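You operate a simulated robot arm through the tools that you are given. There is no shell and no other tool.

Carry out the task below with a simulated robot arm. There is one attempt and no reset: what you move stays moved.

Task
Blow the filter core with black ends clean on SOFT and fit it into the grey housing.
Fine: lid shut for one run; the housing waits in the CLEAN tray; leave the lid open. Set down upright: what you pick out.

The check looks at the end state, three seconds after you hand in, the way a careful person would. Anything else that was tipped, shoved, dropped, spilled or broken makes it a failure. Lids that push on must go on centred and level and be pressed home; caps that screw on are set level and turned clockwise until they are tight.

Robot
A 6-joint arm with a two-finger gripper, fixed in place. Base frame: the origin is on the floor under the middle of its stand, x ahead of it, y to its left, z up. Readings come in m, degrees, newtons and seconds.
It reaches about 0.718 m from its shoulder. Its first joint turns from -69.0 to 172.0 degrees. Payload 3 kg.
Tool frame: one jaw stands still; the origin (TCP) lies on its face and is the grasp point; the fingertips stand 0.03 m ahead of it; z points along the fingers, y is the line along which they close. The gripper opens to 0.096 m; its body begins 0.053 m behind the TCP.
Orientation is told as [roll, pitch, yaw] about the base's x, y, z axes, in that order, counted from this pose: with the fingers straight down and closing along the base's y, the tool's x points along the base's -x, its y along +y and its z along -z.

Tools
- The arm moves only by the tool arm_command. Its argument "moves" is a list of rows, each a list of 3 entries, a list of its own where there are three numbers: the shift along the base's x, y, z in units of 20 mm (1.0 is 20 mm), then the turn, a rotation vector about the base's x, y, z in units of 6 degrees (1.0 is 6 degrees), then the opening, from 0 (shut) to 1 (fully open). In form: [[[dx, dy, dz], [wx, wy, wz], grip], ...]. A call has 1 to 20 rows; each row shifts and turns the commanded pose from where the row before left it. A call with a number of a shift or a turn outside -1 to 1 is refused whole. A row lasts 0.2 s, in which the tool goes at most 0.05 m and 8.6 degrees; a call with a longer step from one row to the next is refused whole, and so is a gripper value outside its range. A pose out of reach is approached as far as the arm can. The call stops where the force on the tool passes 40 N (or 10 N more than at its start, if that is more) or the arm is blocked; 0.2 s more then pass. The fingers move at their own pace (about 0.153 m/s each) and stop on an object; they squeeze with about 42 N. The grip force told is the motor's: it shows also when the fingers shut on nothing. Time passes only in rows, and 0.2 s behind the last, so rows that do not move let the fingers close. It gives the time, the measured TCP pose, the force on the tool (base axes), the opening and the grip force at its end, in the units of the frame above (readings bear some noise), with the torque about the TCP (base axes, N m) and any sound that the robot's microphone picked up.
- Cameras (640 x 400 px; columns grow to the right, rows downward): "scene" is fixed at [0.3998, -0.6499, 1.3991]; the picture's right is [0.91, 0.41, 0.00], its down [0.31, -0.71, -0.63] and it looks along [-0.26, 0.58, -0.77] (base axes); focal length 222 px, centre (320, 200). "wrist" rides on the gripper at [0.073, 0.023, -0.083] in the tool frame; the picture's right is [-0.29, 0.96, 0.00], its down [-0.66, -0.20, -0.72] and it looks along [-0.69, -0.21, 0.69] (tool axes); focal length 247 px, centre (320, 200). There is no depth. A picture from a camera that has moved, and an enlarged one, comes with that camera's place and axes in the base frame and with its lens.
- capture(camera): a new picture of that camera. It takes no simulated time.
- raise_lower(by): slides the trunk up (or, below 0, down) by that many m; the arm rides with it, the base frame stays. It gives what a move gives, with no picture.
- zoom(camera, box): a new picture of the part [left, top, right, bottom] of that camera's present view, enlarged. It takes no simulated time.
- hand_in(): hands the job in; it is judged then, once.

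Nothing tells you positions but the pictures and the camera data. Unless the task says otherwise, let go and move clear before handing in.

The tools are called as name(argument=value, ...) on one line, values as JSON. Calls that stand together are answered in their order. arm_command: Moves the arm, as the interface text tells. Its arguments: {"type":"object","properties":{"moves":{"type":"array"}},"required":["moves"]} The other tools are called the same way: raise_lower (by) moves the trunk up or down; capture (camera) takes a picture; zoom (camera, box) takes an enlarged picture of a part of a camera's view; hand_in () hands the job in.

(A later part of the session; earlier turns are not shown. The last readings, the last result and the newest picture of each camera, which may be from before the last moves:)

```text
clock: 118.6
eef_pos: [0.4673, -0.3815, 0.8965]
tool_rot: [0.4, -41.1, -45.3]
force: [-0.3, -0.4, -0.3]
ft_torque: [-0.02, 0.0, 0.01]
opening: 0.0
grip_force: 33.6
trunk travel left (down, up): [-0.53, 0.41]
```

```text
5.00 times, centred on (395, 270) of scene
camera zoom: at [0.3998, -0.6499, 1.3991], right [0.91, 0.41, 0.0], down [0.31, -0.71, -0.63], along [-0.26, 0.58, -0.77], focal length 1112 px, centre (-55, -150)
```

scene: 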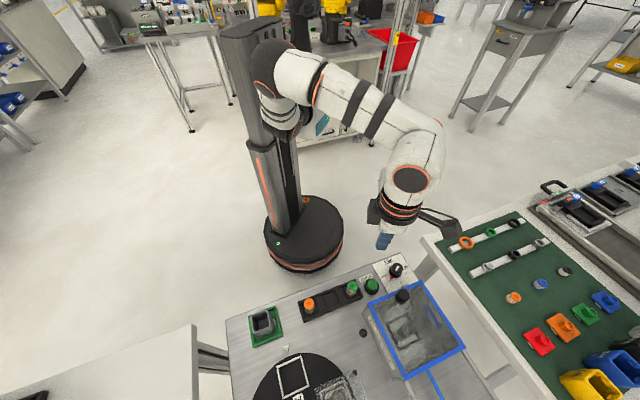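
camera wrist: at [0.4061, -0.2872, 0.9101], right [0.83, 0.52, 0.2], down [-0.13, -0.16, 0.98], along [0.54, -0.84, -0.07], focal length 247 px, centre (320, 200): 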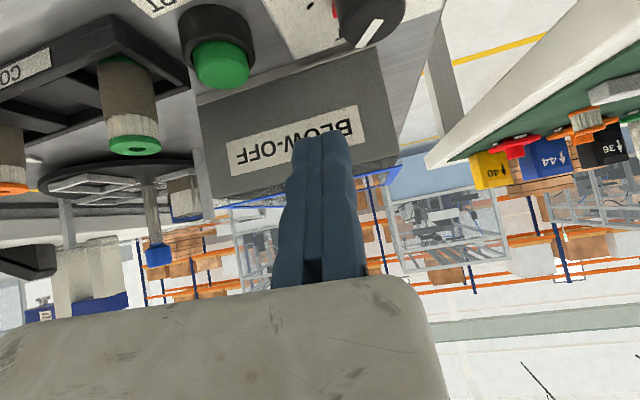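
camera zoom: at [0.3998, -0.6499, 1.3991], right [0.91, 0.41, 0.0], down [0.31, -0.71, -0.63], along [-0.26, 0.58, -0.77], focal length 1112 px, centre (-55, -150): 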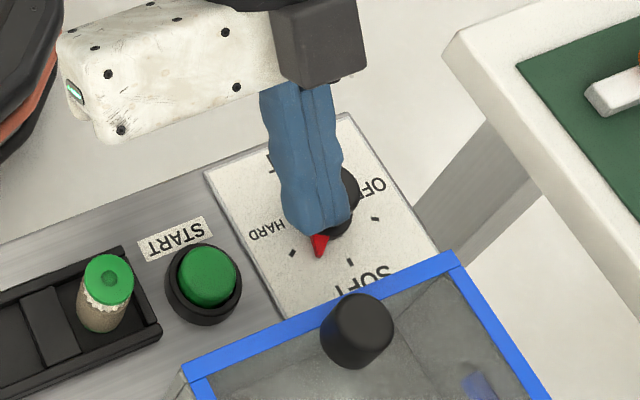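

Pushing the pointer would bump the knob because of the tilt. But at yaw −45° with 41° tilt the gripper body stays clear of the lid, so I'll rehearse gripping and turning from yaw −45° to −9° in the air first.

arm_command(moves=[[[0.487, 0.858, 0.2], [0, 0, 0], 0.55], [[0.487, 0.858, 0], [0, 0, 0], 0.55], [[0.487, 0.858, 0], [0, 0, 0], 0.55]])

arm_command(moves=[[[-0.114, 0.015, 0], [0, 0, 1], 0.55], [[-0.114, 0.002, 0], [0, 0, 1], 0.55], [[-0.114, -0.01, 0], [0, 0, 1], 0.55], [[-0.112, -0.02, 0], [0, 0, 1], 0.55], [[-0.11, -0.033, 0], [0, 0, 1], 0.55], [[-0.105, -0.045, 0], [0, 0, 1], 0.55]])

capture(camera="wrist")

zoom(camera="scene", box=[350, 220, 450, 310])

```text
clock: 119.4
eef_pos: [0.4819, -0.3499, 0.8942]
tool_rot: [0.5, -41.0, -45.3]
force: [-0.4, 0.1, -0.2]
ft_torque: [0.0, 0.0, -0.02]
opening: 0.0528
grip_force: 0.0
out of reach, approached as far as the arm can: row 2, 3
trunk travel left (down, up): [-0.53, 0.41]
```

```text
clock: 120.8
eef_pos: [0.4705, -0.3516, 0.8948]
tool_rot: [0.4, -41.1, -9.3]
force: [-0.5, -0.4, -0.1]
ft_torque: [0.03, -0.04, 0.0]
opening: 0.053
grip_force: 0.1
trunk travel left (down, up): [-0.53, 0.41]
```

```text
taken
camera wrist: at [0.3643, -0.3114, 0.9086], right [0.37, 0.91, 0.2], down [-0.01, -0.21, 0.98], along [0.93, -0.36, -0.07], focal length 247 px, centre (320, 200)
```

wrist: 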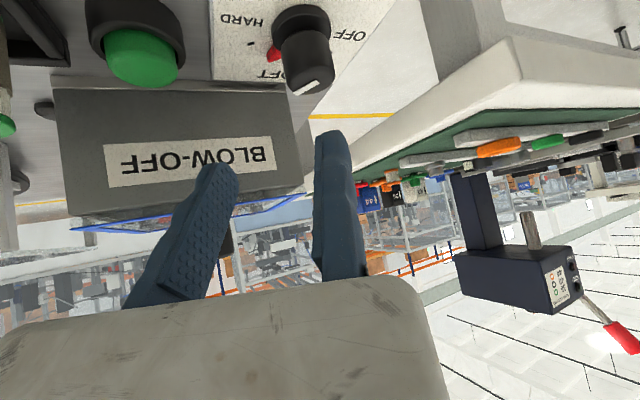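

```text
4.44 times, centred on (400, 265) of scene
camera zoom: at [0.3998, -0.6499, 1.3991], right [0.91, 0.41, 0.0], down [0.31, -0.71, -0.63], along [-0.26, 0.58, -0.77], focal length 989 px, centre (-36, -89)
```

zoom: 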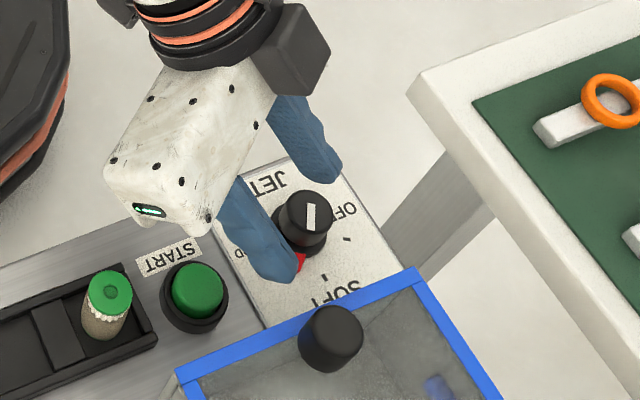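

Yaw −9° is fine; −45° is not. I check which part of that yaw range is reachable right at the knob, still in the air.

arm_command(moves=[[[0.31, 0.5, 0], [0, 0, 0], 0.55], [[0.31, 0.5, 0], [0, 0, 0], 0.55]])

arm_command(moves=[[[0.105, 0.045, 0], [0, 0, -1], 0.55], [[0.11, 0.033, 0], [0, 0, -1], 0.55], [[0.112, 0.02, 0], [0, 0, -1], 0.55]])

```text
clock: 121.4
eef_pos: [0.482, -0.3311, 0.895]
tool_rot: [0.3, -41.1, -9.3]
force: [-0.4, -0.1, -0.8]
ft_torque: [-0.04, -0.03, 0.0]
opening: 0.053
grip_force: 0.0
trunk travel left (down, up): [-0.53, 0.41]
```

```text
clock: 122.2
eef_pos: [0.4878, -0.3282, 0.8954]
tool_rot: [0.3, -41.2, -27.3]
force: [0.5, 0.0, 0.3]
ft_torque: [0.0, -0.01, -0.02]
opening: 0.053
grip_force: 0.1
trunk travel left (down, up): [-0.53, 0.41]
```

Yaw −27° to −5° works at the knob. I'll turn it in two bites there. Lowering with the trunk so the arm posture stays the same.

raise_lower(by=-0.04)

zoom(camera="wrist", box=[180, 30, 420, 190])

zoom(camera="scene", box=[360, 230, 440, 300])

```text
clock: 123.0
eef_pos: [0.488, -0.3306, 0.8557]
tool_rot: [0.4, -41.0, -27.2]
force: [-0.1, -0.6, 0.1]
ft_torque: [0.02, -0.01, -0.04]
opening: 0.0529
grip_force: 0.0
trunk travel left (down, up): [-0.49, 0.45]
```

```text
2.50 times, centred on (300, 110) of wrist
camera zoom: at [0.4006, -0.2584, 0.8693], right [0.63, 0.75, 0.2], down [-0.07, -0.19, 0.98], along [0.77, -0.63, -0.07], focal length 617 px, centre (370, 425)
```

zoom: 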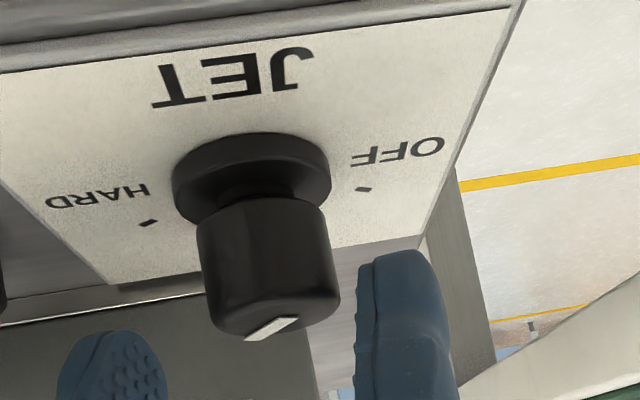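

```text
5.71 times, centred on (400, 265) of scene
camera zoom: at [0.3998, -0.6499, 1.3991], right [0.91, 0.41, 0.0], down [0.31, -0.71, -0.63], along [-0.26, 0.58, -0.77], focal length 1271 px, centre (-137, -171)
```

zoom: 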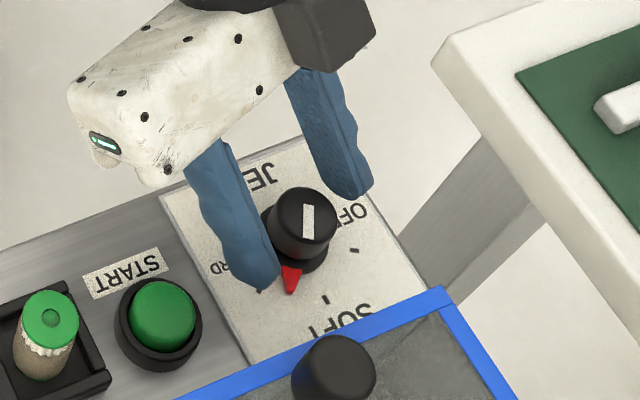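

raise_lower(by=-0.017)

zoom(camera="wrist", box=[180, 30, 420, 190])

```text
clock: 123.7
eef_pos: [0.4866, -0.3291, 0.8387]
tool_rot: [0.3, -41.1, -27.3]
force: [0.2, -0.5, 0.9]
ft_torque: [-0.03, -0.03, -0.02]
opening: 0.0529
grip_force: 0.1
trunk travel left (down, up): [-0.473, 0.467]
```

```text
2.50 times, centred on (300, 110) of wrist
camera zoom: at [0.4006, -0.2584, 0.8523], right [0.63, 0.75, 0.2], down [-0.07, -0.19, 0.98], along [0.77, -0.63, -0.07], focal length 617 px, centre (370, 425)
```

zoom: 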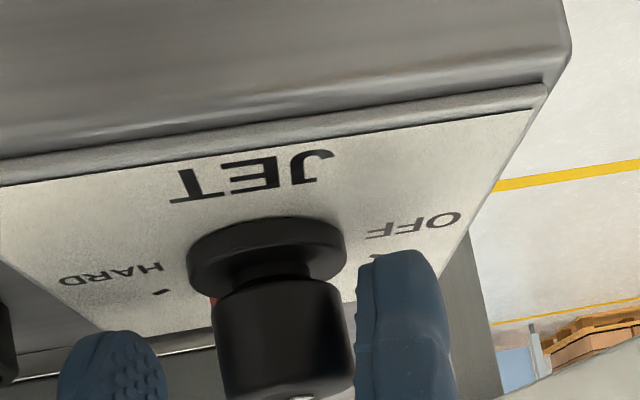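

arm_command(moves=[[[-0.07, -0.135, 0], [0, 0, 0], 0.4], [[0, 0, 0], [0, 0, 0], 0.2], [[0, 0, 0], [0, 0, 0], 0.05], [[0, 0, 0], [0, 0, 0], 0.05]])

zoom(camera="wrist", box=[180, 30, 420, 190])

```text
clock: 124.7
eef_pos: [0.4858, -0.3346, 0.8383]
tool_rot: [0.5, -41.1, -27.5]
force: [-6.1, -14.9, 0.8]
ft_torque: [-0.92, 0.53, -0.21]
opening: 0.0276
grip_force: 45.0
trunk travel left (down, up): [-0.473, 0.467]
```

```text
2.50 times, centred on (300, 110) of wrist
camera zoom: at [0.3986, -0.2635, 0.8519], right [0.63, 0.75, 0.2], down [-0.08, -0.2, 0.98], along [0.77, -0.63, -0.07], focal length 617 px, centre (370, 425)
```

zoom: 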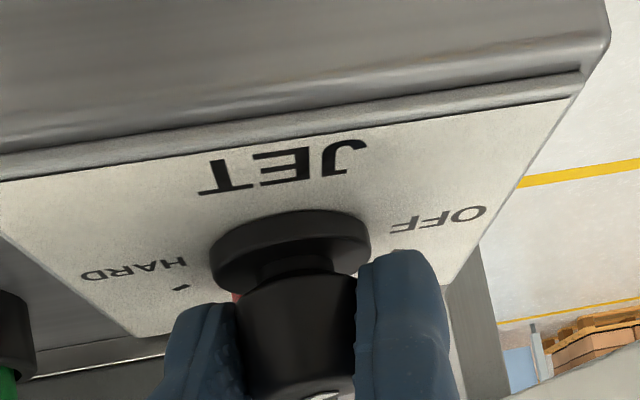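

arm_command(moves=[[[-0.02, -0.12, 0], [0, 0, 0], 0.05], [[-0.095, -0.035, 0], [0, 0, 1], 0.05], [[-0.092, -0.047, 0], [0, 0, 1], 0.05], [[-0.086, -0.055, 0], [0, 0, 1], 0.05]])

zoom(camera="scene", box=[360, 230, 440, 300])

zoom(camera="wrist", box=[180, 30, 420, 190])

```text
clock: 125.7
eef_pos: [0.4806, -0.3382, 0.838]
tool_rot: [0.5, -41.1, -9.2]
force: [-5.7, -0.7, -4.0]
ft_torque: [-0.27, -0.46, -0.1]
opening: 0.0273
grip_force: 45.0
trunk travel left (down, up): [-0.473, 0.467]
```

```text
5.71 times, centred on (400, 265) of scene
camera zoom: at [0.3998, -0.6499, 1.3991], right [0.91, 0.41, 0.0], down [0.31, -0.71, -0.63], along [-0.26, 0.58, -0.77], focal length 1271 px, centre (-137, -171)
```

zoom: 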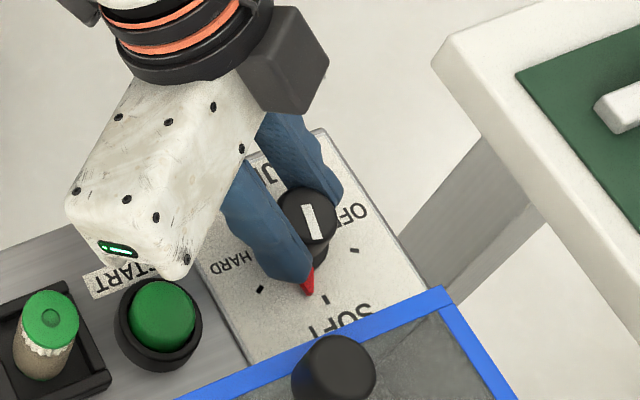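

```text
2.50 times, centred on (300, 110) of wrist
camera zoom: at [0.3756, -0.2971, 0.8518], right [0.37, 0.91, 0.2], down [-0.01, -0.21, 0.98], along [0.93, -0.36, -0.07], focal length 617 px, centre (370, 425)
```

zoom: 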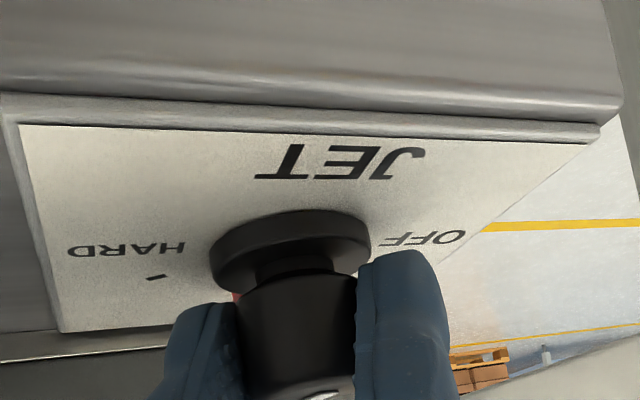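

The pointer is now only ~15° short of SOFT. I continue the turn by 15°.

arm_command(moves=[[[-0.08, -0.065, 0], [0, 0, 1], 0.05], [[-0.073, -0.072, 0], [0, 0, 1], 0.05], [[-0.035, -0.04, 0], [0, 0, 0.5], 0.05], [[0, 0, 0], [0, 0, 0], 0.05]])

zoom(camera="scene", box=[375, 250, 425, 290])

```text
clock: 126.7
eef_pos: [0.4762, -0.3409, 0.8385]
tool_rot: [0.5, -41.1, 5.6]
force: [-2.8, 2.8, -5.8]
ft_torque: [-0.51, -0.55, 0.0]
opening: 0.0272
grip_force: 44.5
trunk travel left (down, up): [-0.473, 0.467]
```

```text
10.00 times, centred on (400, 270) of scene
camera zoom: at [0.3998, -0.6499, 1.3991], right [0.91, 0.41, 0.0], down [0.31, -0.71, -0.63], along [-0.26, 0.58, -0.77], focal length 2224 px, centre (-480, -500)
```

zoom: 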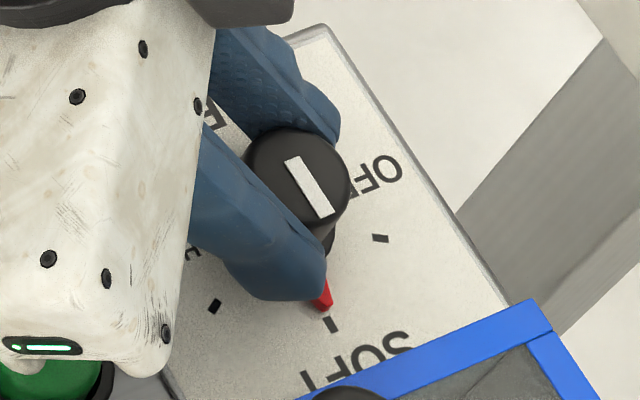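

arm_command(moves=[[[-0.05, -0.06, 0], [0, 0, 0.8], 0.05], [[0, 0, 0], [0, 0, 0], 0.05]])

zoom(camera="scene", box=[375, 250, 425, 290])

```text
clock: 127.3
eef_pos: [0.4749, -0.3419, 0.8381]
tool_rot: [0.4, -41.1, 10.5]
force: [-3.2, 2.7, -5.8]
ft_torque: [-0.5, 0.03, 0.05]
opening: 0.0273
grip_force: 45.1
trunk travel left (down, up): [-0.473, 0.467]
```

```text
10.00 times, centred on (400, 270) of scene
camera zoom: at [0.3998, -0.6499, 1.3991], right [0.91, 0.41, 0.0], down [0.31, -0.71, -0.63], along [-0.26, 0.58, -0.77], focal length 2224 px, centre (-480, -500)
```

zoom: 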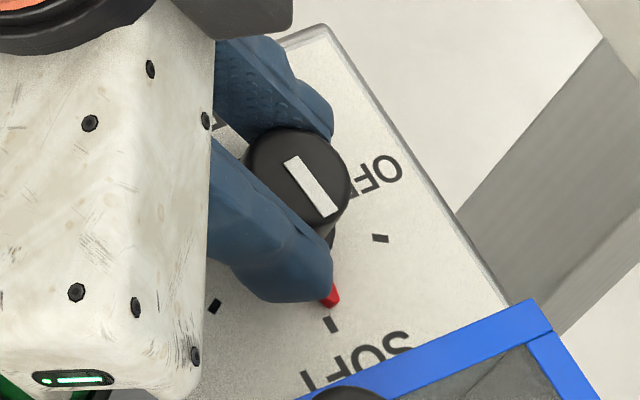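

The pointer looks about at the SOFT tick but is partly hidden. I release the knob and rise to see it clearly.

arm_command(moves=[[[0, 0, 0], [0, 0, 0], 0.3], [[0, 0, 0], [0, 0, 0], 0.5], [[0.02, 0.12, 0], [0, 0, 0], 0.5]])

raise_lower(by=0.07)

arm_command(moves=[[[-0.7, 0.3, 0], [0, 0, -0.5], 0.5], [[-0.7, 0.3, 0], [0, 0, -0.5], 0.5], [[-0.7, 0.3, 0], [0, 0, -0.5], 0.5]])

zoom(camera="scene", box=[375, 250, 425, 290])

capture(camera="wrist")

```text
clock: 128.1
eef_pos: [0.4771, -0.3393, 0.8387]
tool_rot: [0.3, -41.1, 10.5]
force: [0.2, 0.3, -0.1]
ft_torque: [0.01, -0.02, 0.01]
opening: 0.0479
grip_force: 0.2
trunk travel left (down, up): [-0.473, 0.467]
```

```text
clock: 129.2
eef_pos: [0.4776, -0.3402, 0.9078]
tool_rot: [0.4, -41.1, 10.6]
force: [-0.2, -0.3, 0.2]
ft_torque: [0.0, 0.01, 0.0]
opening: 0.0479
grip_force: 0.0
trunk travel left (down, up): [-0.543, 0.397]
```

```text
clock: 130.0
eef_pos: [0.4466, -0.293, 0.9078]
tool_rot: [0.2, -41.1, 1.3]
force: [-0.2, -1.1, 0.2]
ft_torque: [-0.01, 0.01, 0.0]
opening: 0.0482
grip_force: 0.0
out of reach, approached as far as the arm can: row 1, 2, 3
trunk travel left (down, up): [-0.543, 0.397]
```

```text
10.00 times, centred on (400, 270) of scene
camera zoom: at [0.3998, -0.6499, 1.3991], right [0.91, 0.41, 0.0], down [0.31, -0.71, -0.63], along [-0.26, 0.58, -0.77], focal length 2224 px, centre (-480, -500)
```

zoom: 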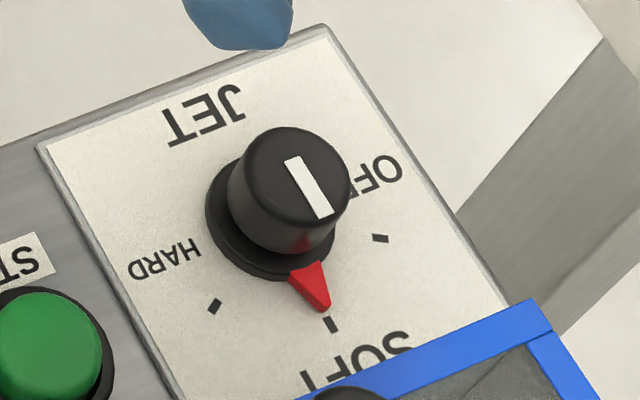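

```text
taken
camera wrist: at [0.3359, -0.2723, 0.9216], right [0.19, 0.96, 0.2], down [0.03, -0.21, 0.98], along [0.98, -0.18, -0.07], focal length 247 px, centre (320, 200)
```

wrist: 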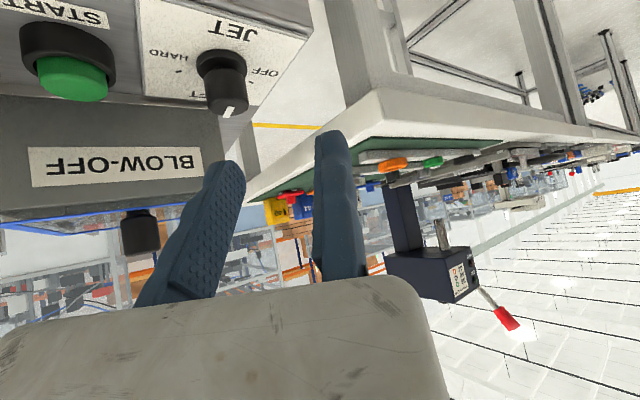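

The pointer is exactly on SOFT. Now I bring the closed fingers over the START button (n≈0.609, e≈0.019).

arm_command(moves=[[[0, -0.7, 0.3], [0, 0, -0.965], 0.2], [[0, -0.7, 0.3], [0, 0, -0.965], 0], [[0, -0.7, 0.3], [0, 0, -0.965], 0], [[0, -0.7, 0], [0, 0, -0.965], 0], [[0, -0.7, 0], [0, 0, -0.965], 0], [[0, -0.7, 0], [0, 0, -0.965], 0], [[0, -0.7, 0], [0, 0, -0.965], 0], [[0, -0.7, 0], [0, 0, -0.965], 0], [[-0.1, -0.1, 0], [0.7, 0.7, 0], 0], [[-0.1, -0.1, 0], [0.7, 0.7, 0], 0], [[-0.1, -0.1, 0], [0.7, 0.7, 0], 0], [[-0.1, -0.1, 0], [0.38, 0.38, 0], 0]])

capture(camera="wrist")

zoom(camera="scene", box=[330, 230, 430, 310])

```text
clock: 132.6
eef_pos: [0.4372, -0.4121, 0.9246]
tool_rot: [0.4, -20.0, -44.9]
force: [-0.3, -0.3, 0.3]
ft_torque: [0.01, 0.03, 0.02]
opening: 0.0
grip_force: 33.1
trunk travel left (down, up): [-0.543, 0.397]
```

```text
taken
camera wrist: at [0.3846, -0.3275, 0.9779], right [0.87, 0.48, 0.11], down [0.12, -0.41, 0.9], along [0.48, -0.77, -0.41], focal length 247 px, centre (320, 200)
```

wrist: 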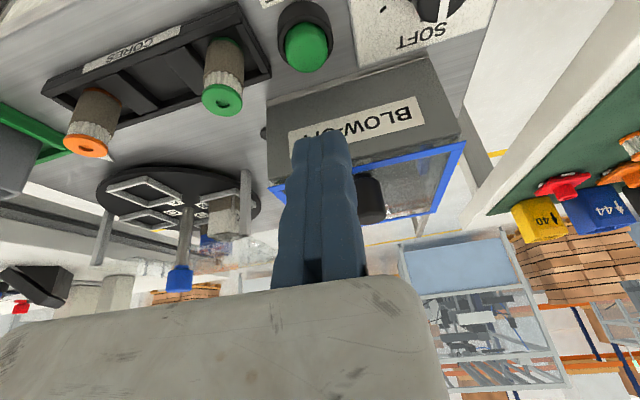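

```text
5.00 times, centred on (380, 270) of scene
camera zoom: at [0.3998, -0.6499, 1.3991], right [0.91, 0.41, 0.0], down [0.31, -0.71, -0.63], along [-0.26, 0.58, -0.77], focal length 1112 px, centre (20, -150)
```

zoom: 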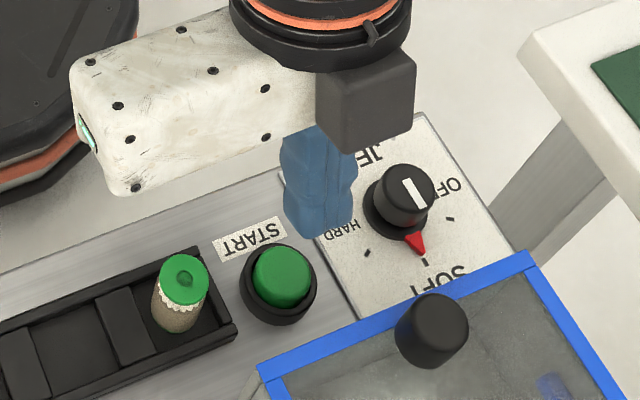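

arm_command(moves=[[[0, 0, -1], [0, 0, 0], 0], [[0, 0, -1], [0, 0, 0], 0], [[0, 0, -1], [0, 0, 0], 0]])

zoom(camera="scene", box=[330, 230, 430, 310])

zoom(camera="wrist", box=[220, 20, 420, 160])

```text
clock: 133.4
eef_pos: [0.4377, -0.4134, 0.8645]
tool_rot: [0.3, -20.0, -44.8]
force: [-0.7, 0.5, 0.5]
ft_torque: [-0.04, 0.0, -0.01]
opening: 0.0001
grip_force: 33.4
trunk travel left (down, up): [-0.543, 0.397]
```

```text
5.00 times, centred on (380, 270) of scene
camera zoom: at [0.3998, -0.6499, 1.3991], right [0.91, 0.41, 0.0], down [0.31, -0.71, -0.63], along [-0.26, 0.58, -0.77], focal length 1112 px, centre (20, -150)
```

zoom: 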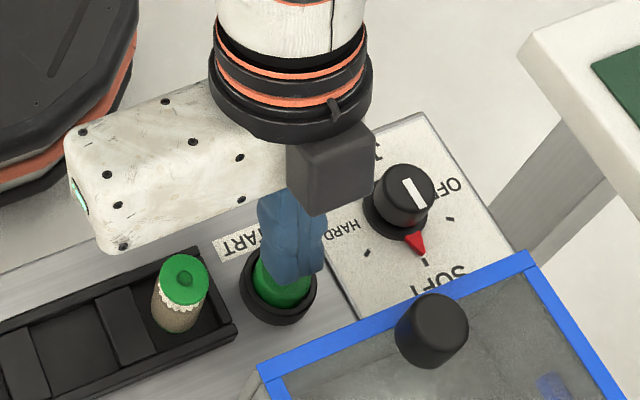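

```text
2.86 times, centred on (320, 90) of wrist
camera zoom: at [0.3846, -0.3282, 0.9172], right [0.87, 0.48, 0.11], down [0.12, -0.41, 0.9], along [0.48, -0.77, -0.41], focal length 706 px, centre (320, 514)
```

zoom: 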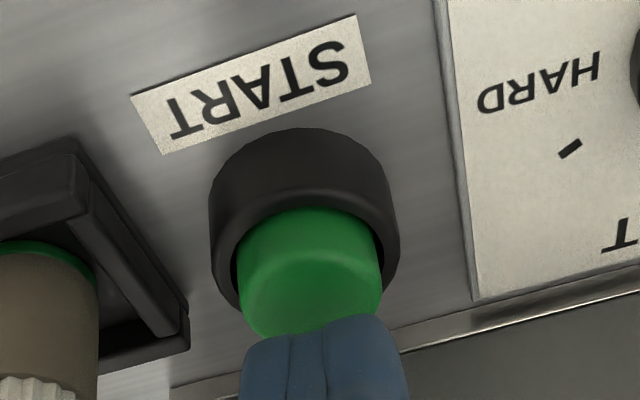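

arm_command(moves=[[[0, 0, -0.5], [0, 0, 0], 0], [[0, 0, -0.15], [0, 0, 0], 0]])

arm_command(moves=[[[0, 0, -0.15], [0, 0, 0], 0], [[0, 0, 0], [0, 0, 0], 0]])

```text
clock: 134.0
eef_pos: [0.4371, -0.4129, 0.853]
tool_rot: [0.3, -20.0, -44.9]
force: [-0.2, -0.2, 2.1]
ft_torque: [-0.01, -0.04, 0.02]
opening: 0.0061
grip_force: 33.3
trunk travel left (down, up): [-0.543, 0.397]
heard: click
```

```text
clock: 134.6
eef_pos: [0.438, -0.4134, 0.8502]
tool_rot: [0.4, -20.2, -44.9]
force: [3.1, -1.2, 7.3]
ft_torque: [-0.07, -0.1, -0.02]
opening: 0.0058
grip_force: 33.4
trunk travel left (down, up): [-0.543, 0.397]
```

I heard a click: the START button has been pressed. I lift off and wait, listening for the run.

arm_command(moves=[[[0, 0, 0.5], [0, 0, 0], 0], [[0, 0, 1], [0, 0, 0], 0], [[0, 0, 1], [0, 0, 0], 0], [[0, 0, 1], [0, 0, 0], 0]])

capture(camera="scene")

zoom(camera="scene", box=[340, 240, 480, 370])

```text
clock: 135.6
eef_pos: [0.4384, -0.4125, 0.9208]
tool_rot: [0.4, -20.0, -45.0]
force: [-0.4, -0.3, -0.1]
ft_torque: [-0.01, -0.01, 0.02]
opening: 0.0001
grip_force: 33.3
trunk travel left (down, up): [-0.543, 0.397]
```

```text
taken
```

scene: 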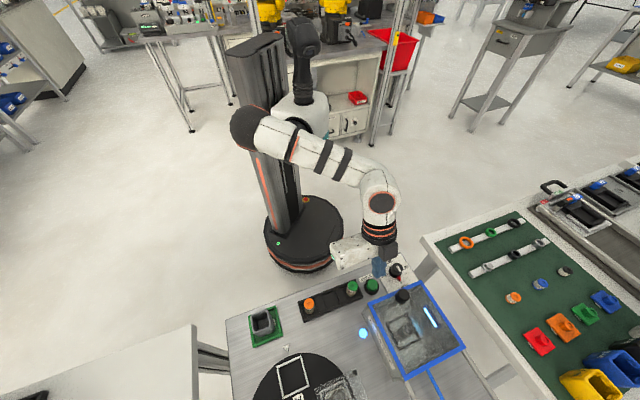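

```text
3.08 times, centred on (410, 305) of scene
camera zoom: at [0.3998, -0.6499, 1.3991], right [0.91, 0.41, 0.0], down [0.31, -0.71, -0.63], along [-0.26, 0.58, -0.77], focal length 684 px, centre (43, -123)
```

zoom: 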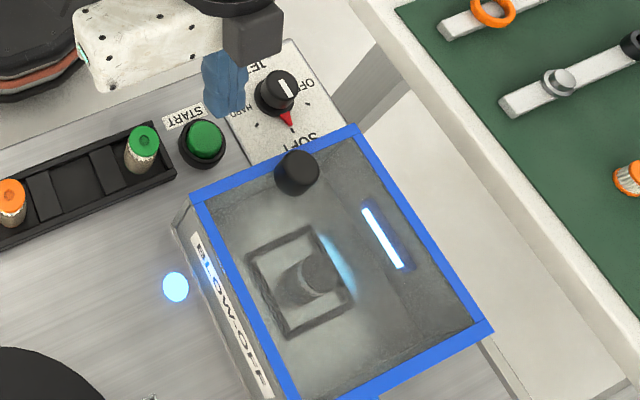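

The run has started: the nozzle bars and the lamp on the bench glow blue. I wait for it to finish, keeping the lid shut.

arm_command(moves=[[[0, 0, 0], [0, 0, 0], 0], [[0, 0, 0], [0, 0, 0], 0], [[0, 0, 0], [0, 0, 0], 0], [[0, 0, 0], [0, 0, 0], 0], [[0, 0, 0], [0, 0, 0], 0], [[0, 0, 0], [0, 0, 0], 0], [[0, 0, 0], [0, 0, 0], 0], [[0, 0, 0], [0, 0, 0], 0], [[0, 0, 0], [0, 0, 0], 0], [[0, 0, 0], [0, 0, 0], 0], [[0, 0, 0], [0, 0, 0], 0], [[0, 0, 0], [0, 0, 0], 0], [[0, 0, 0], [0, 0, 0], 0], [[0, 0, 0], [0, 0, 0], 0], [[0, 0, 0], [0, 0, 0], 0]])

zoom(camera="scene", box=[340, 240, 480, 370])

```text
clock: 138.8
eef_pos: [0.4375, -0.413, 0.9204]
tool_rot: [0.4, -20.0, -44.9]
force: [0.3, 0.8, 0.3]
ft_torque: [-0.01, 0.0, 0.0]
opening: 0.0
grip_force: 33.0
trunk travel left (down, up): [-0.543, 0.397]
```

```text
3.08 times, centred on (410, 305) of scene
camera zoom: at [0.3998, -0.6499, 1.3991], right [0.91, 0.41, 0.0], down [0.31, -0.71, -0.63], along [-0.26, 0.58, -0.77], focal length 684 px, centre (43, -123)
```

zoom: 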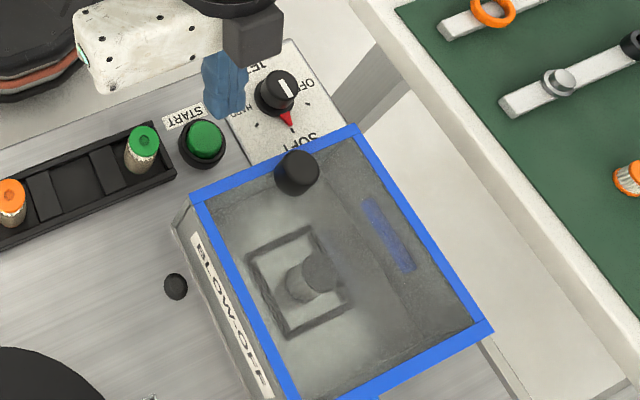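

The lights are off – the run is complete. Now I reopen the lid: tilt to 41° and go to the lid knob.

raise_lower(by=0.08)

arm_command(moves=[[[0.35, 0.12, 0], [-0.7, -0.7, 0], 1], [[0.35, 0.12, 0], [-0.7, -0.7, 0], 1], [[0.35, 0.12, -0.5], [-0.7, -0.7, 0], 1], [[0.35, 0.12, -0.6], [-0.38, -0.38, 0], 1], [[0.35, 0.12, -0.6], [0, 0, 0], 1]])

capture(camera="wrist")

zoom(camera="wrist", box=[200, 30, 420, 190])

```text
clock: 139.9
eef_pos: [0.4382, -0.4136, 1.0]
tool_rot: [0.4, -20.0, -45.0]
force: [0.5, 0.0, 0.0]
ft_torque: [-0.02, -0.01, 0.01]
opening: 0.0001
grip_force: 33.0
trunk travel left (down, up): [-0.623, 0.317]
```

```text
clock: 141.1
eef_pos: [0.4732, -0.4002, 0.9664]
tool_rot: [0.3, -41.0, -44.8]
force: [1.0, -0.2, 0.6]
ft_torque: [0.02, -0.03, -0.01]
opening: 0.096
grip_force: 0.1
trunk travel left (down, up): [-0.623, 0.317]
```

```text
taken
camera wrist: at [0.4109, -0.3068, 0.9793], right [0.83, 0.53, 0.2], down [-0.13, -0.16, 0.98], along [0.55, -0.84, -0.07], focal length 247 px, centre (320, 200)
```

wrist: 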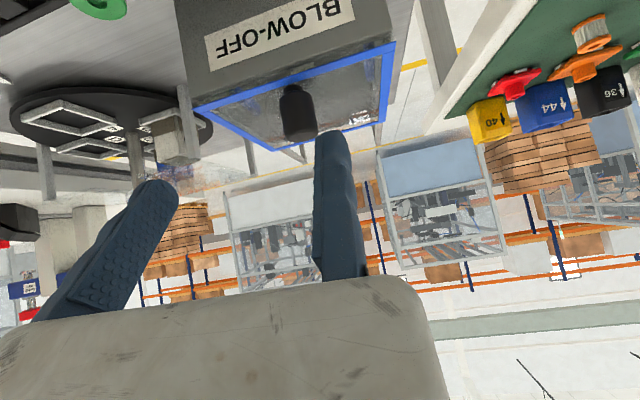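

```text
2.50 times, centred on (310, 110) of wrist
camera zoom: at [0.4109, -0.3068, 0.9793], right [0.83, 0.53, 0.2], down [-0.13, -0.16, 0.98], along [0.55, -0.84, -0.07], focal length 617 px, centre (345, 425)
```

zoom: 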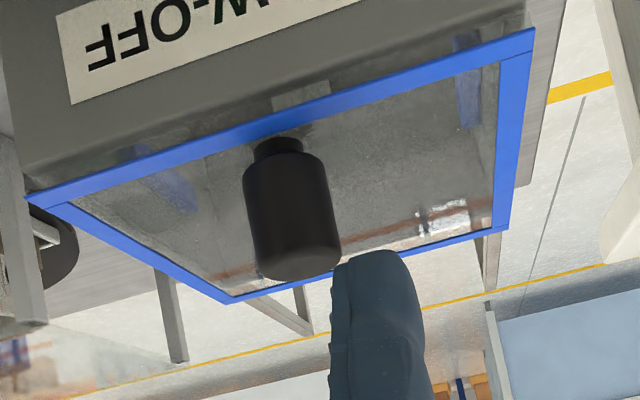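

arm_command(moves=[[[0.48, -0.47, -0.66], [0, 0, 0], 1], [[0.48, -0.47, -0.66], [0, 0, 0], 1], [[0.47, -0.47, -0.66], [0, 0, 0], 1], [[-0.18, -0.18, 0], [0, 0, 0], 0.7], [[0, 0, 0], [0, 0, 0], 0.3], [[0, 0, 0], [0, 0, 0], 0.1], [[0, 0, 0], [0, 0, 0], 0.1]])

zoom(camera="wrist", box=[210, 80, 410, 220])

```text
clock: 142.7
eef_pos: [0.4977, -0.4326, 0.9252]
tool_rot: [0.2, -41.0, -44.7]
force: [2.0, 0.7, -1.0]
ft_torque: [-0.69, 0.43, 0.1]
opening: 0.0239
grip_force: 45.4
trunk travel left (down, up): [-0.623, 0.317]
```

```text
2.86 times, centred on (310, 150) of wrist
camera zoom: at [0.4362, -0.3383, 0.9395], right [0.83, 0.53, 0.2], down [-0.13, -0.16, 0.98], along [0.55, -0.84, -0.07], focal length 706 px, centre (349, 343)
```

zoom: 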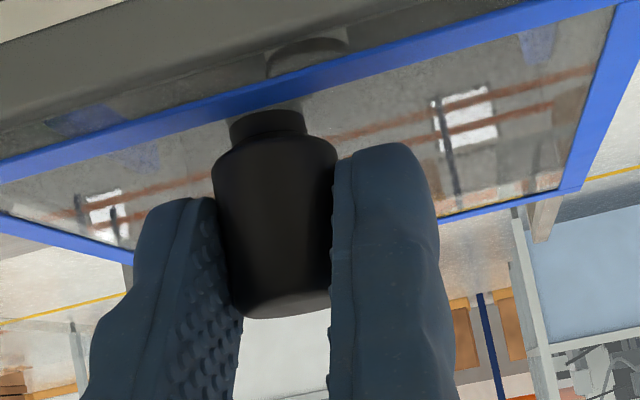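

arm_command(moves=[[[0.4, -0.4, 0], [0, 0, 0], 0.1], [[0.5, -0.5, 0], [0, 0, 0], 0.1], [[0.5, -0.5, 0], [0, 0, 0], 0.1], [[0.5, -0.5, 0], [0, 0, 0], 0.1], [[0.5, -0.5, 0], [0, 0, 0], 0.1], [[0.5, -0.5, 0], [0, 0, 0], 0.1], [[0.5, -0.5, 0], [0, 0, 0], 0.1], [[0.45, -0.45, 0], [0, 0, 0], 0.1], [[0, 0, 0], [0, 0, 0], 0.1]])

zoom(camera="scene", box=[350, 260, 490, 390])

```text
clock: 144.7
eef_pos: [0.5751, -0.5095, 0.9268]
tool_rot: [0.2, -41.1, -44.8]
force: [2.4, 0.9, -0.5]
ft_torque: [-0.41, 0.57, -0.02]
opening: 0.0234
grip_force: 45.0
trunk travel left (down, up): [-0.623, 0.317]
```

```text
3.08 times, centred on (420, 325) of scene
camera zoom: at [0.3998, -0.6499, 1.3991], right [0.91, 0.41, 0.0], down [0.31, -0.71, -0.63], along [-0.26, 0.58, -0.77], focal length 684 px, centre (12, -185)
```

zoom: 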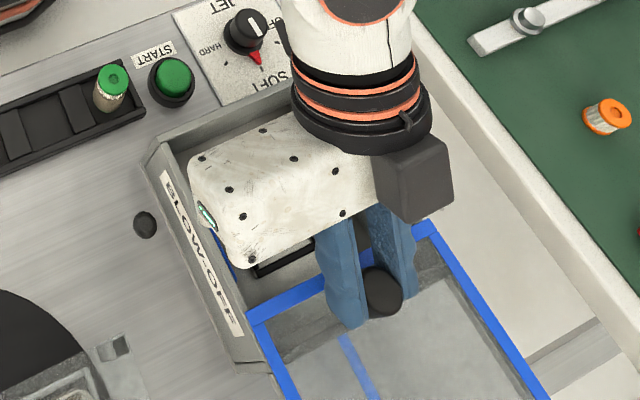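

arm_command(moves=[[[0.25, -0.25, 0], [0, 0, 0], 0.1], [[0.25, -0.25, 0], [0, 0, 0], 0.1]])

```text
clock: 145.3
eef_pos: [0.5846, -0.5198, 0.9256]
tool_rot: [0.3, -41.1, -44.8]
force: [2.1, 1.4, 0.2]
ft_torque: [-0.13, 1.04, -0.12]
opening: 0.0234
grip_force: 44.7
trunk travel left (down, up): [-0.623, 0.317]
```

arm_command(moves=[[[0.25, -0.25, 0], [0, 0, 0], 0.1], [[0.2, -0.2, 0], [0, 0, 0], 0.1], [[0, 0, 0], [0, 0, 0], 0.1]])

zoom(camera="scene", box=[350, 260, 490, 390])

```text
clock: 146.1
eef_pos: [0.5889, -0.5244, 0.926]
tool_rot: [0.1, -41.5, -44.4]
force: [15.7, 16.5, -0.1]
ft_torque: [0.21, 0.18, 0.5]
opening: 0.0234
grip_force: 45.2
out of reach, approached as far as the arm can: row 1, 2
trunk travel left (down, up): [-0.623, 0.317]
```

```text
3.08 times, centred on (420, 325) of scene
camera zoom: at [0.3998, -0.6499, 1.3991], right [0.91, 0.41, 0.0], down [0.31, -0.71, -0.63], along [-0.26, 0.58, -0.77], focal length 684 px, centre (12, -185)
```

zoom: 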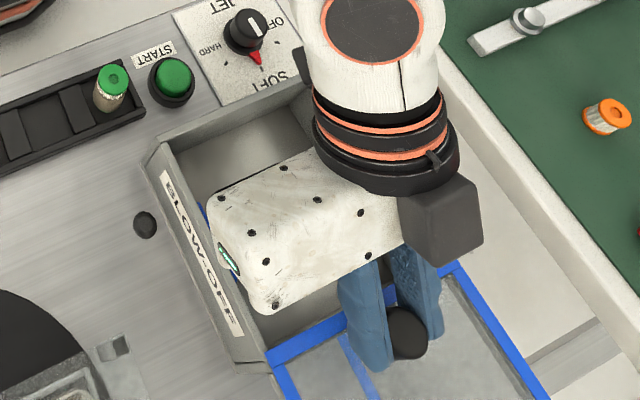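

The lid is open by about 0.13 m, nearly to its end. I release the knob and back away.

arm_command(moves=[[[0.1, 0.1, 0], [0, 0, 0], 0.1], [[0, 0, 0], [0, 0, 0], 0.4], [[0, 0, 0], [0, 0, 0], 0.6], [[-0.4, 0.4, 0.8], [0, 0, 0], 0.8], [[-0.5, 0.5, 0.8], [0, 0, 0], 1], [[-0.5, 0.5, 0.8], [0, 0, 0], 1], [[-0.5, 0.5, 0.5], [0.6, 0.6, 0], 0.7], [[-0.5, 0.5, 0], [0.69, 0.69, 0], 0.36]])

zoom(camera="scene", box=[350, 260, 490, 390])

capture(camera="wrist")

```text
clock: 147.9
eef_pos: [0.5335, -0.4792, 0.9829]
tool_rot: [0.6, -30.3, -44.8]
force: [-0.7, -0.4, 0.4]
ft_torque: [0.02, -0.04, 0.01]
opening: 0.0344
grip_force: 0.1
out of reach, approached as far as the arm can: row 8
trunk travel left (down, up): [-0.623, 0.317]
```

```text
3.08 times, centred on (420, 325) of scene
camera zoom: at [0.3998, -0.6499, 1.3991], right [0.91, 0.41, 0.0], down [0.31, -0.71, -0.63], along [-0.26, 0.58, -0.77], focal length 684 px, centre (12, -185)
```

zoom: 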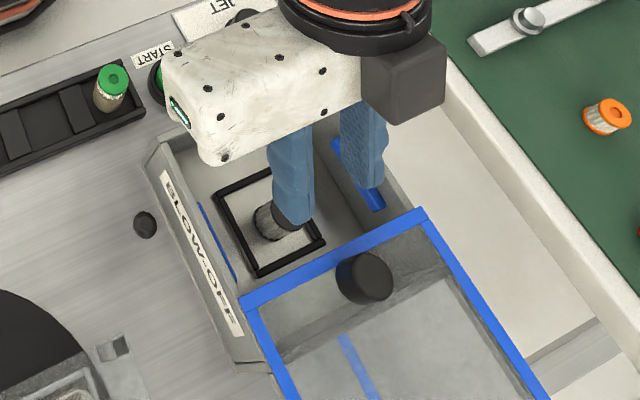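

```text
taken
camera wrist: at [0.4746, -0.3885, 1.0176], right [0.85, 0.5, 0.16], down [0.0, -0.3, 0.96], along [0.53, -0.81, -0.25], focal length 247 px, centre (320, 200)
```

wrist: 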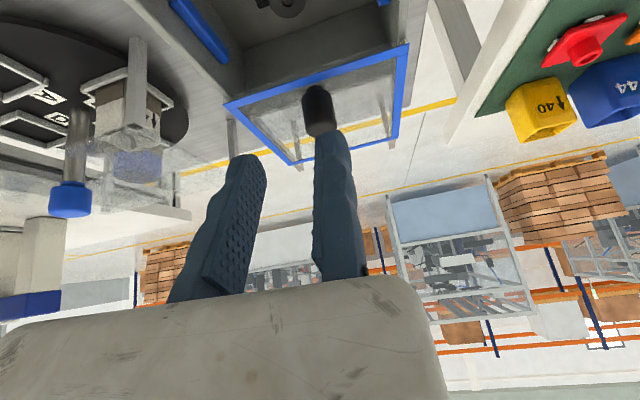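

The lid slid back a little when I let go but remains well open. The core stands in the nest. I position above it for re-gripping.

arm_command(moves=[[[0.1, 0.25, -0.8], [0, 0, 0], 0.36], [[0.1, 0.25, -0.8], [0, 0, 0], 0.36]])

zoom(camera="scene", box=[370, 270, 470, 350])

zoom(camera="wrist", box=[180, 0, 400, 140])

```text
clock: 148.5
eef_pos: [0.5394, -0.4688, 0.9509]
tool_rot: [0.3, -30.1, -44.8]
force: [-0.4, -0.4, -0.5]
ft_torque: [0.04, -0.01, -0.01]
opening: 0.0348
grip_force: 0.1
trunk travel left (down, up): [-0.623, 0.317]
```

```text
5.00 times, centred on (420, 310) of scene
camera zoom: at [0.3998, -0.6499, 1.3991], right [0.91, 0.41, 0.0], down [0.31, -0.71, -0.63], along [-0.26, 0.58, -0.77], focal length 1112 px, centre (-180, -350)
```

zoom: 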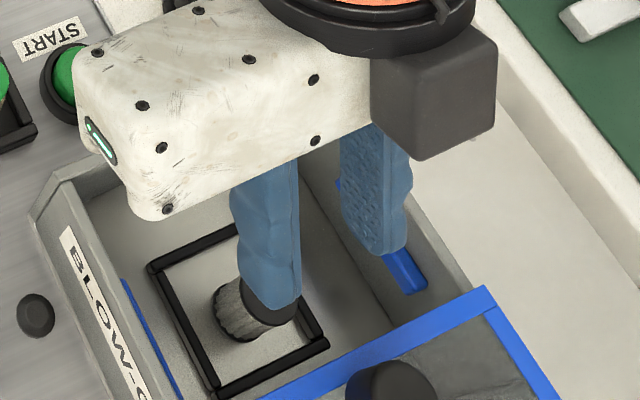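

```text
2.86 times, centred on (290, 70) of wrist
camera zoom: at [0.481, -0.3782, 0.9845], right [0.85, 0.5, 0.15], down [0.0, -0.29, 0.96], along [0.52, -0.81, -0.25], focal length 706 px, centre (406, 571)
```

zoom: 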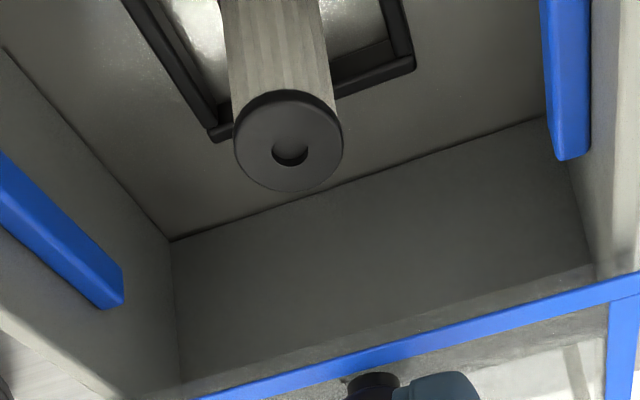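

The core is clean now (white pleats). I descend and grip it slightly higher than before.

arm_command(moves=[[[-0.1, 0.1, -0.9], [0, 0, 0], 0.36], [[0, 0, -0.9], [0, 0, 0], 0.36], [[0, 0, -0.9], [0, 0, 0], 0.36], [[0, 0, -0.9], [0, 0, 0], 0.36], [[0, 0, -0.4], [0, 0, 0], 0.36]])

zoom(camera="scene", box=[380, 280, 470, 360])

```text
clock: 149.7
eef_pos: [0.539, -0.4672, 0.8707]
tool_rot: [0.4, -30.2, -44.9]
force: [0.1, -0.8, -0.2]
ft_torque: [-0.02, 0.0, -0.03]
opening: 0.0348
grip_force: 0.0
trunk travel left (down, up): [-0.623, 0.317]
```

```text
5.00 times, centred on (425, 320) of scene
camera zoom: at [0.3998, -0.6499, 1.3991], right [0.91, 0.41, 0.0], down [0.31, -0.71, -0.63], along [-0.26, 0.58, -0.77], focal length 1112 px, centre (-205, -400)
```

zoom: 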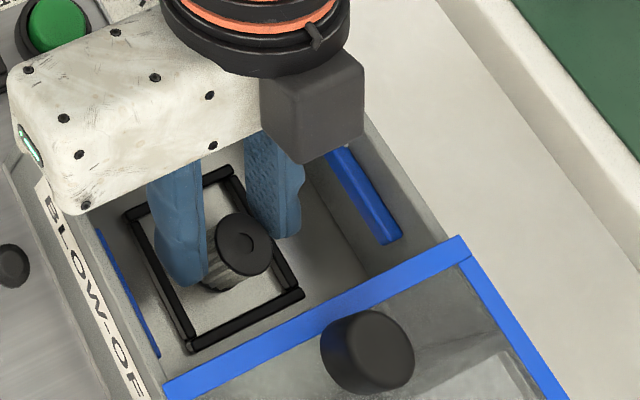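

arm_command(moves=[[[-0.12, -0.12, 0], [0, 0, 0], 0.36], [[0, 0, 0], [0, 0, 0], 0.28], [[0, 0, 0], [0, 0, 0], 0.2], [[0, 0, 0], [0, 0, 0], 0.12], [[0, 0, 0], [0, 0, 0], 0.12]])

zoom(camera="scene", box=[380, 280, 470, 360])

```text
clock: 150.9
eef_pos: [0.5359, -0.4698, 0.8701]
tool_rot: [0.3, -30.2, -44.9]
force: [0.3, -0.3, 0.1]
ft_torque: [0.01, 0.0, 0.0]
opening: 0.0194
grip_force: 42.0
trunk travel left (down, up): [-0.623, 0.317]
```

```text
5.00 times, centred on (425, 320) of scene
camera zoom: at [0.3998, -0.6499, 1.3991], right [0.91, 0.41, 0.0], down [0.31, -0.71, -0.63], along [-0.26, 0.58, -0.77], focal length 1112 px, centre (-205, -400)
```

zoom: 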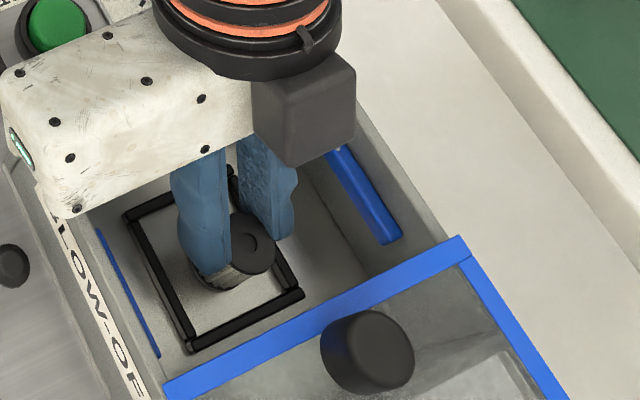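

The core is gripped. I lift it straight out of the box, then carry it back toward the rack side on the path used before.

arm_command(moves=[[[0, 0, 0.4], [0, 0, 0], 0.12], [[0, 0, 1], [0, 0, 0], 0.12], [[0, 0, 1], [0, 0, 0], 0.12], [[0, 0, 1], [0, 0, 0], 0.12], [[0, 0, 1], [0, 0, 0], 0.12]])

capture(camera="wrist")

```text
clock: 152.1
eef_pos: [0.5354, -0.4686, 0.9585]
tool_rot: [0.4, -30.2, -44.9]
force: [0.1, -0.3, 1.0]
ft_torque: [-0.03, 0.03, 0.0]
opening: 0.0192
grip_force: 42.2
trunk travel left (down, up): [-0.623, 0.317]
```

```text
taken
camera wrist: at [0.4765, -0.3783, 0.9927], right [0.85, 0.5, 0.15], down [0.0, -0.29, 0.96], along [0.52, -0.81, -0.25], focal length 247 px, centre (320, 200)
```

wrist: 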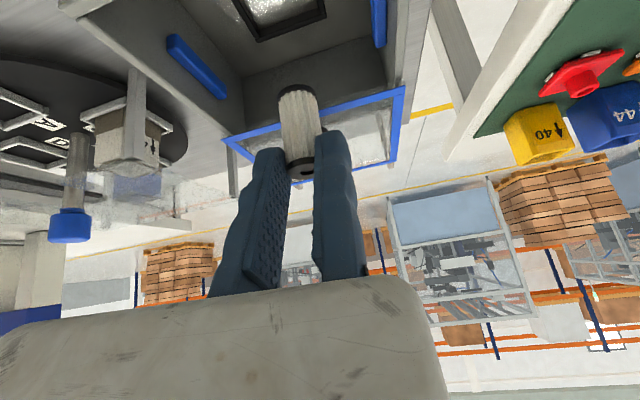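

arm_command(moves=[[[-0.742, 0, 0.85], [0, 0, 0], 0.12], [[-0.742, 0, 0.85], [0, 0, 0], 0.12], [[-0.742, 0, 0.85], [0, 0, 0], 0.12], [[-0.742, 0, 0.85], [0, 0, 0], 0.12], [[-0.742, 0, 0.85], [0, 0, 0], 0.12], [[-0.742, 0, 0.85], [0, 0, 0], 0.12], [[-0.742, 0, 0.85], [0, 0, 0], 0.12], [[-0.742, 0, 0.85], [0, 0, 0], 0.12], [[-0.742, 0, 0.85], [0, 0, 0], 0.12], [[-0.742, 0, 0.85], [0, 0, 0], 0.12], [[-0.742, 0, 0.85], [0, 0, 0], 0.12], [[-0.742, 0, 0.85], [0, 0, 0], 0.12]])

raise_lower(by=-0.2)

capture(camera="scene")

```text
clock: 154.7
eef_pos: [0.3565, -0.4693, 1.1622]
tool_rot: [0.4, -30.2, -44.9]
force: [-0.4, 0.5, 0.8]
ft_torque: [-0.02, -0.02, 0.02]
opening: 0.0193
grip_force: 42.1
trunk travel left (down, up): [-0.623, 0.317]
```

```text
clock: 156.9
eef_pos: [0.3579, -0.4703, 0.9621]
tool_rot: [0.4, -30.1, -44.9]
force: [0.0, 0.3, -0.7]
ft_torque: [0.0, 0.02, 0.0]
opening: 0.0189
grip_force: 42.4
trunk travel left (down, up): [-0.423, 0.517]
```

```text
taken
```

scene: 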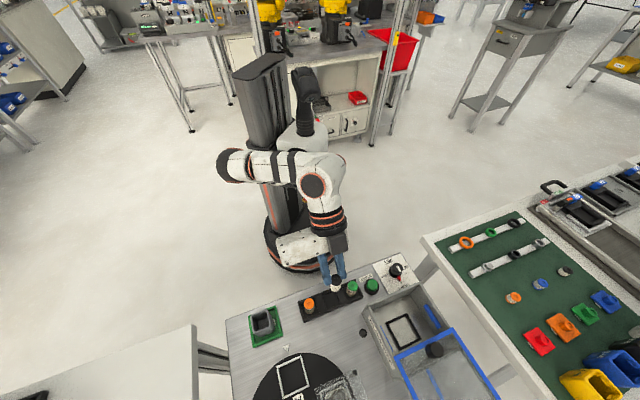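

arm_command(moves=[[[-0.8, -0.8, 1], [0, 0, 0], 0.12], [[-0.8, -0.8, 1], [0, 0, 0], 0.12], [[-0.8, -0.8, 1], [0, 0, 0], 0.12], [[-0.8, -0.8, 1], [0, 0, 0], 0.12]])

raise_lower(by=-0.08)

arm_command(moves=[[[-0.95, -0.95, 0], [0, 0, 0], 0.12], [[-0.95, -0.95, 0], [0, 0, 0], 0.12]])

capture(camera="scene")

capture(camera="wrist")

```text
clock: 157.9
eef_pos: [0.2936, -0.5348, 1.0415]
tool_rot: [0.3, -30.0, -44.7]
force: [-0.2, -1.0, -1.2]
ft_torque: [0.0, 0.0, -0.01]
opening: 0.019
grip_force: 41.8
trunk travel left (down, up): [-0.423, 0.517]
```

```text
clock: 159.1
eef_pos: [0.2931, -0.5342, 0.9622]
tool_rot: [0.5, -30.2, -44.9]
force: [-0.2, 0.2, 0.1]
ft_torque: [-0.04, 0.01, 0.01]
opening: 0.0201
grip_force: 41.6
trunk travel left (down, up): [-0.343, 0.597]
```

```text
clock: 159.7
eef_pos: [0.2556, -0.572, 0.962]
tool_rot: [0.5, -30.1, -44.9]
force: [-0.2, 0.5, -1.1]
ft_torque: [0.02, -0.01, -0.02]
opening: 0.0204
grip_force: 41.5
trunk travel left (down, up): [-0.343, 0.597]
```

```text
taken
```

scene: 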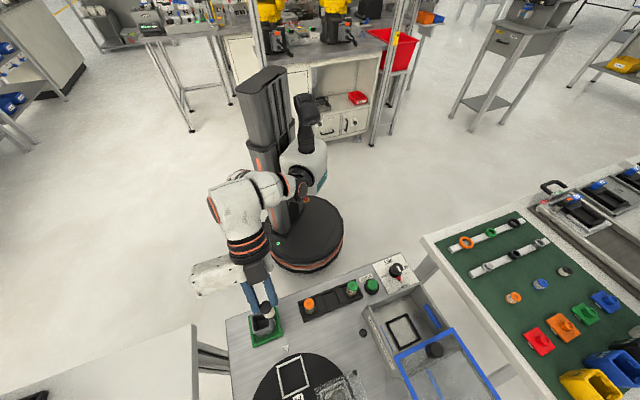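

```text
taken
camera wrist: at [0.1967, -0.481, 0.9958], right [0.85, 0.5, 0.15], down [0.0, -0.3, 0.96], along [0.52, -0.81, -0.25], focal length 247 px, centre (320, 200)
```

wrist: 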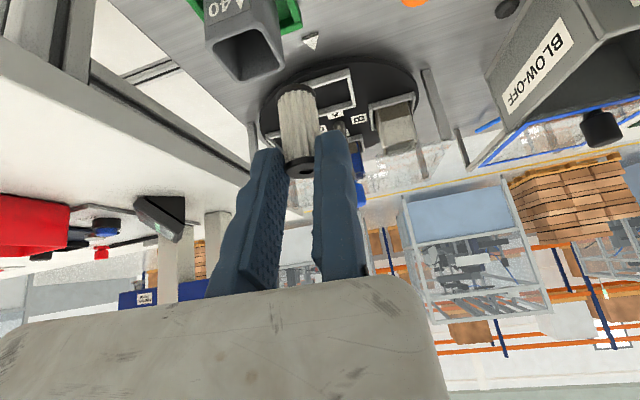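

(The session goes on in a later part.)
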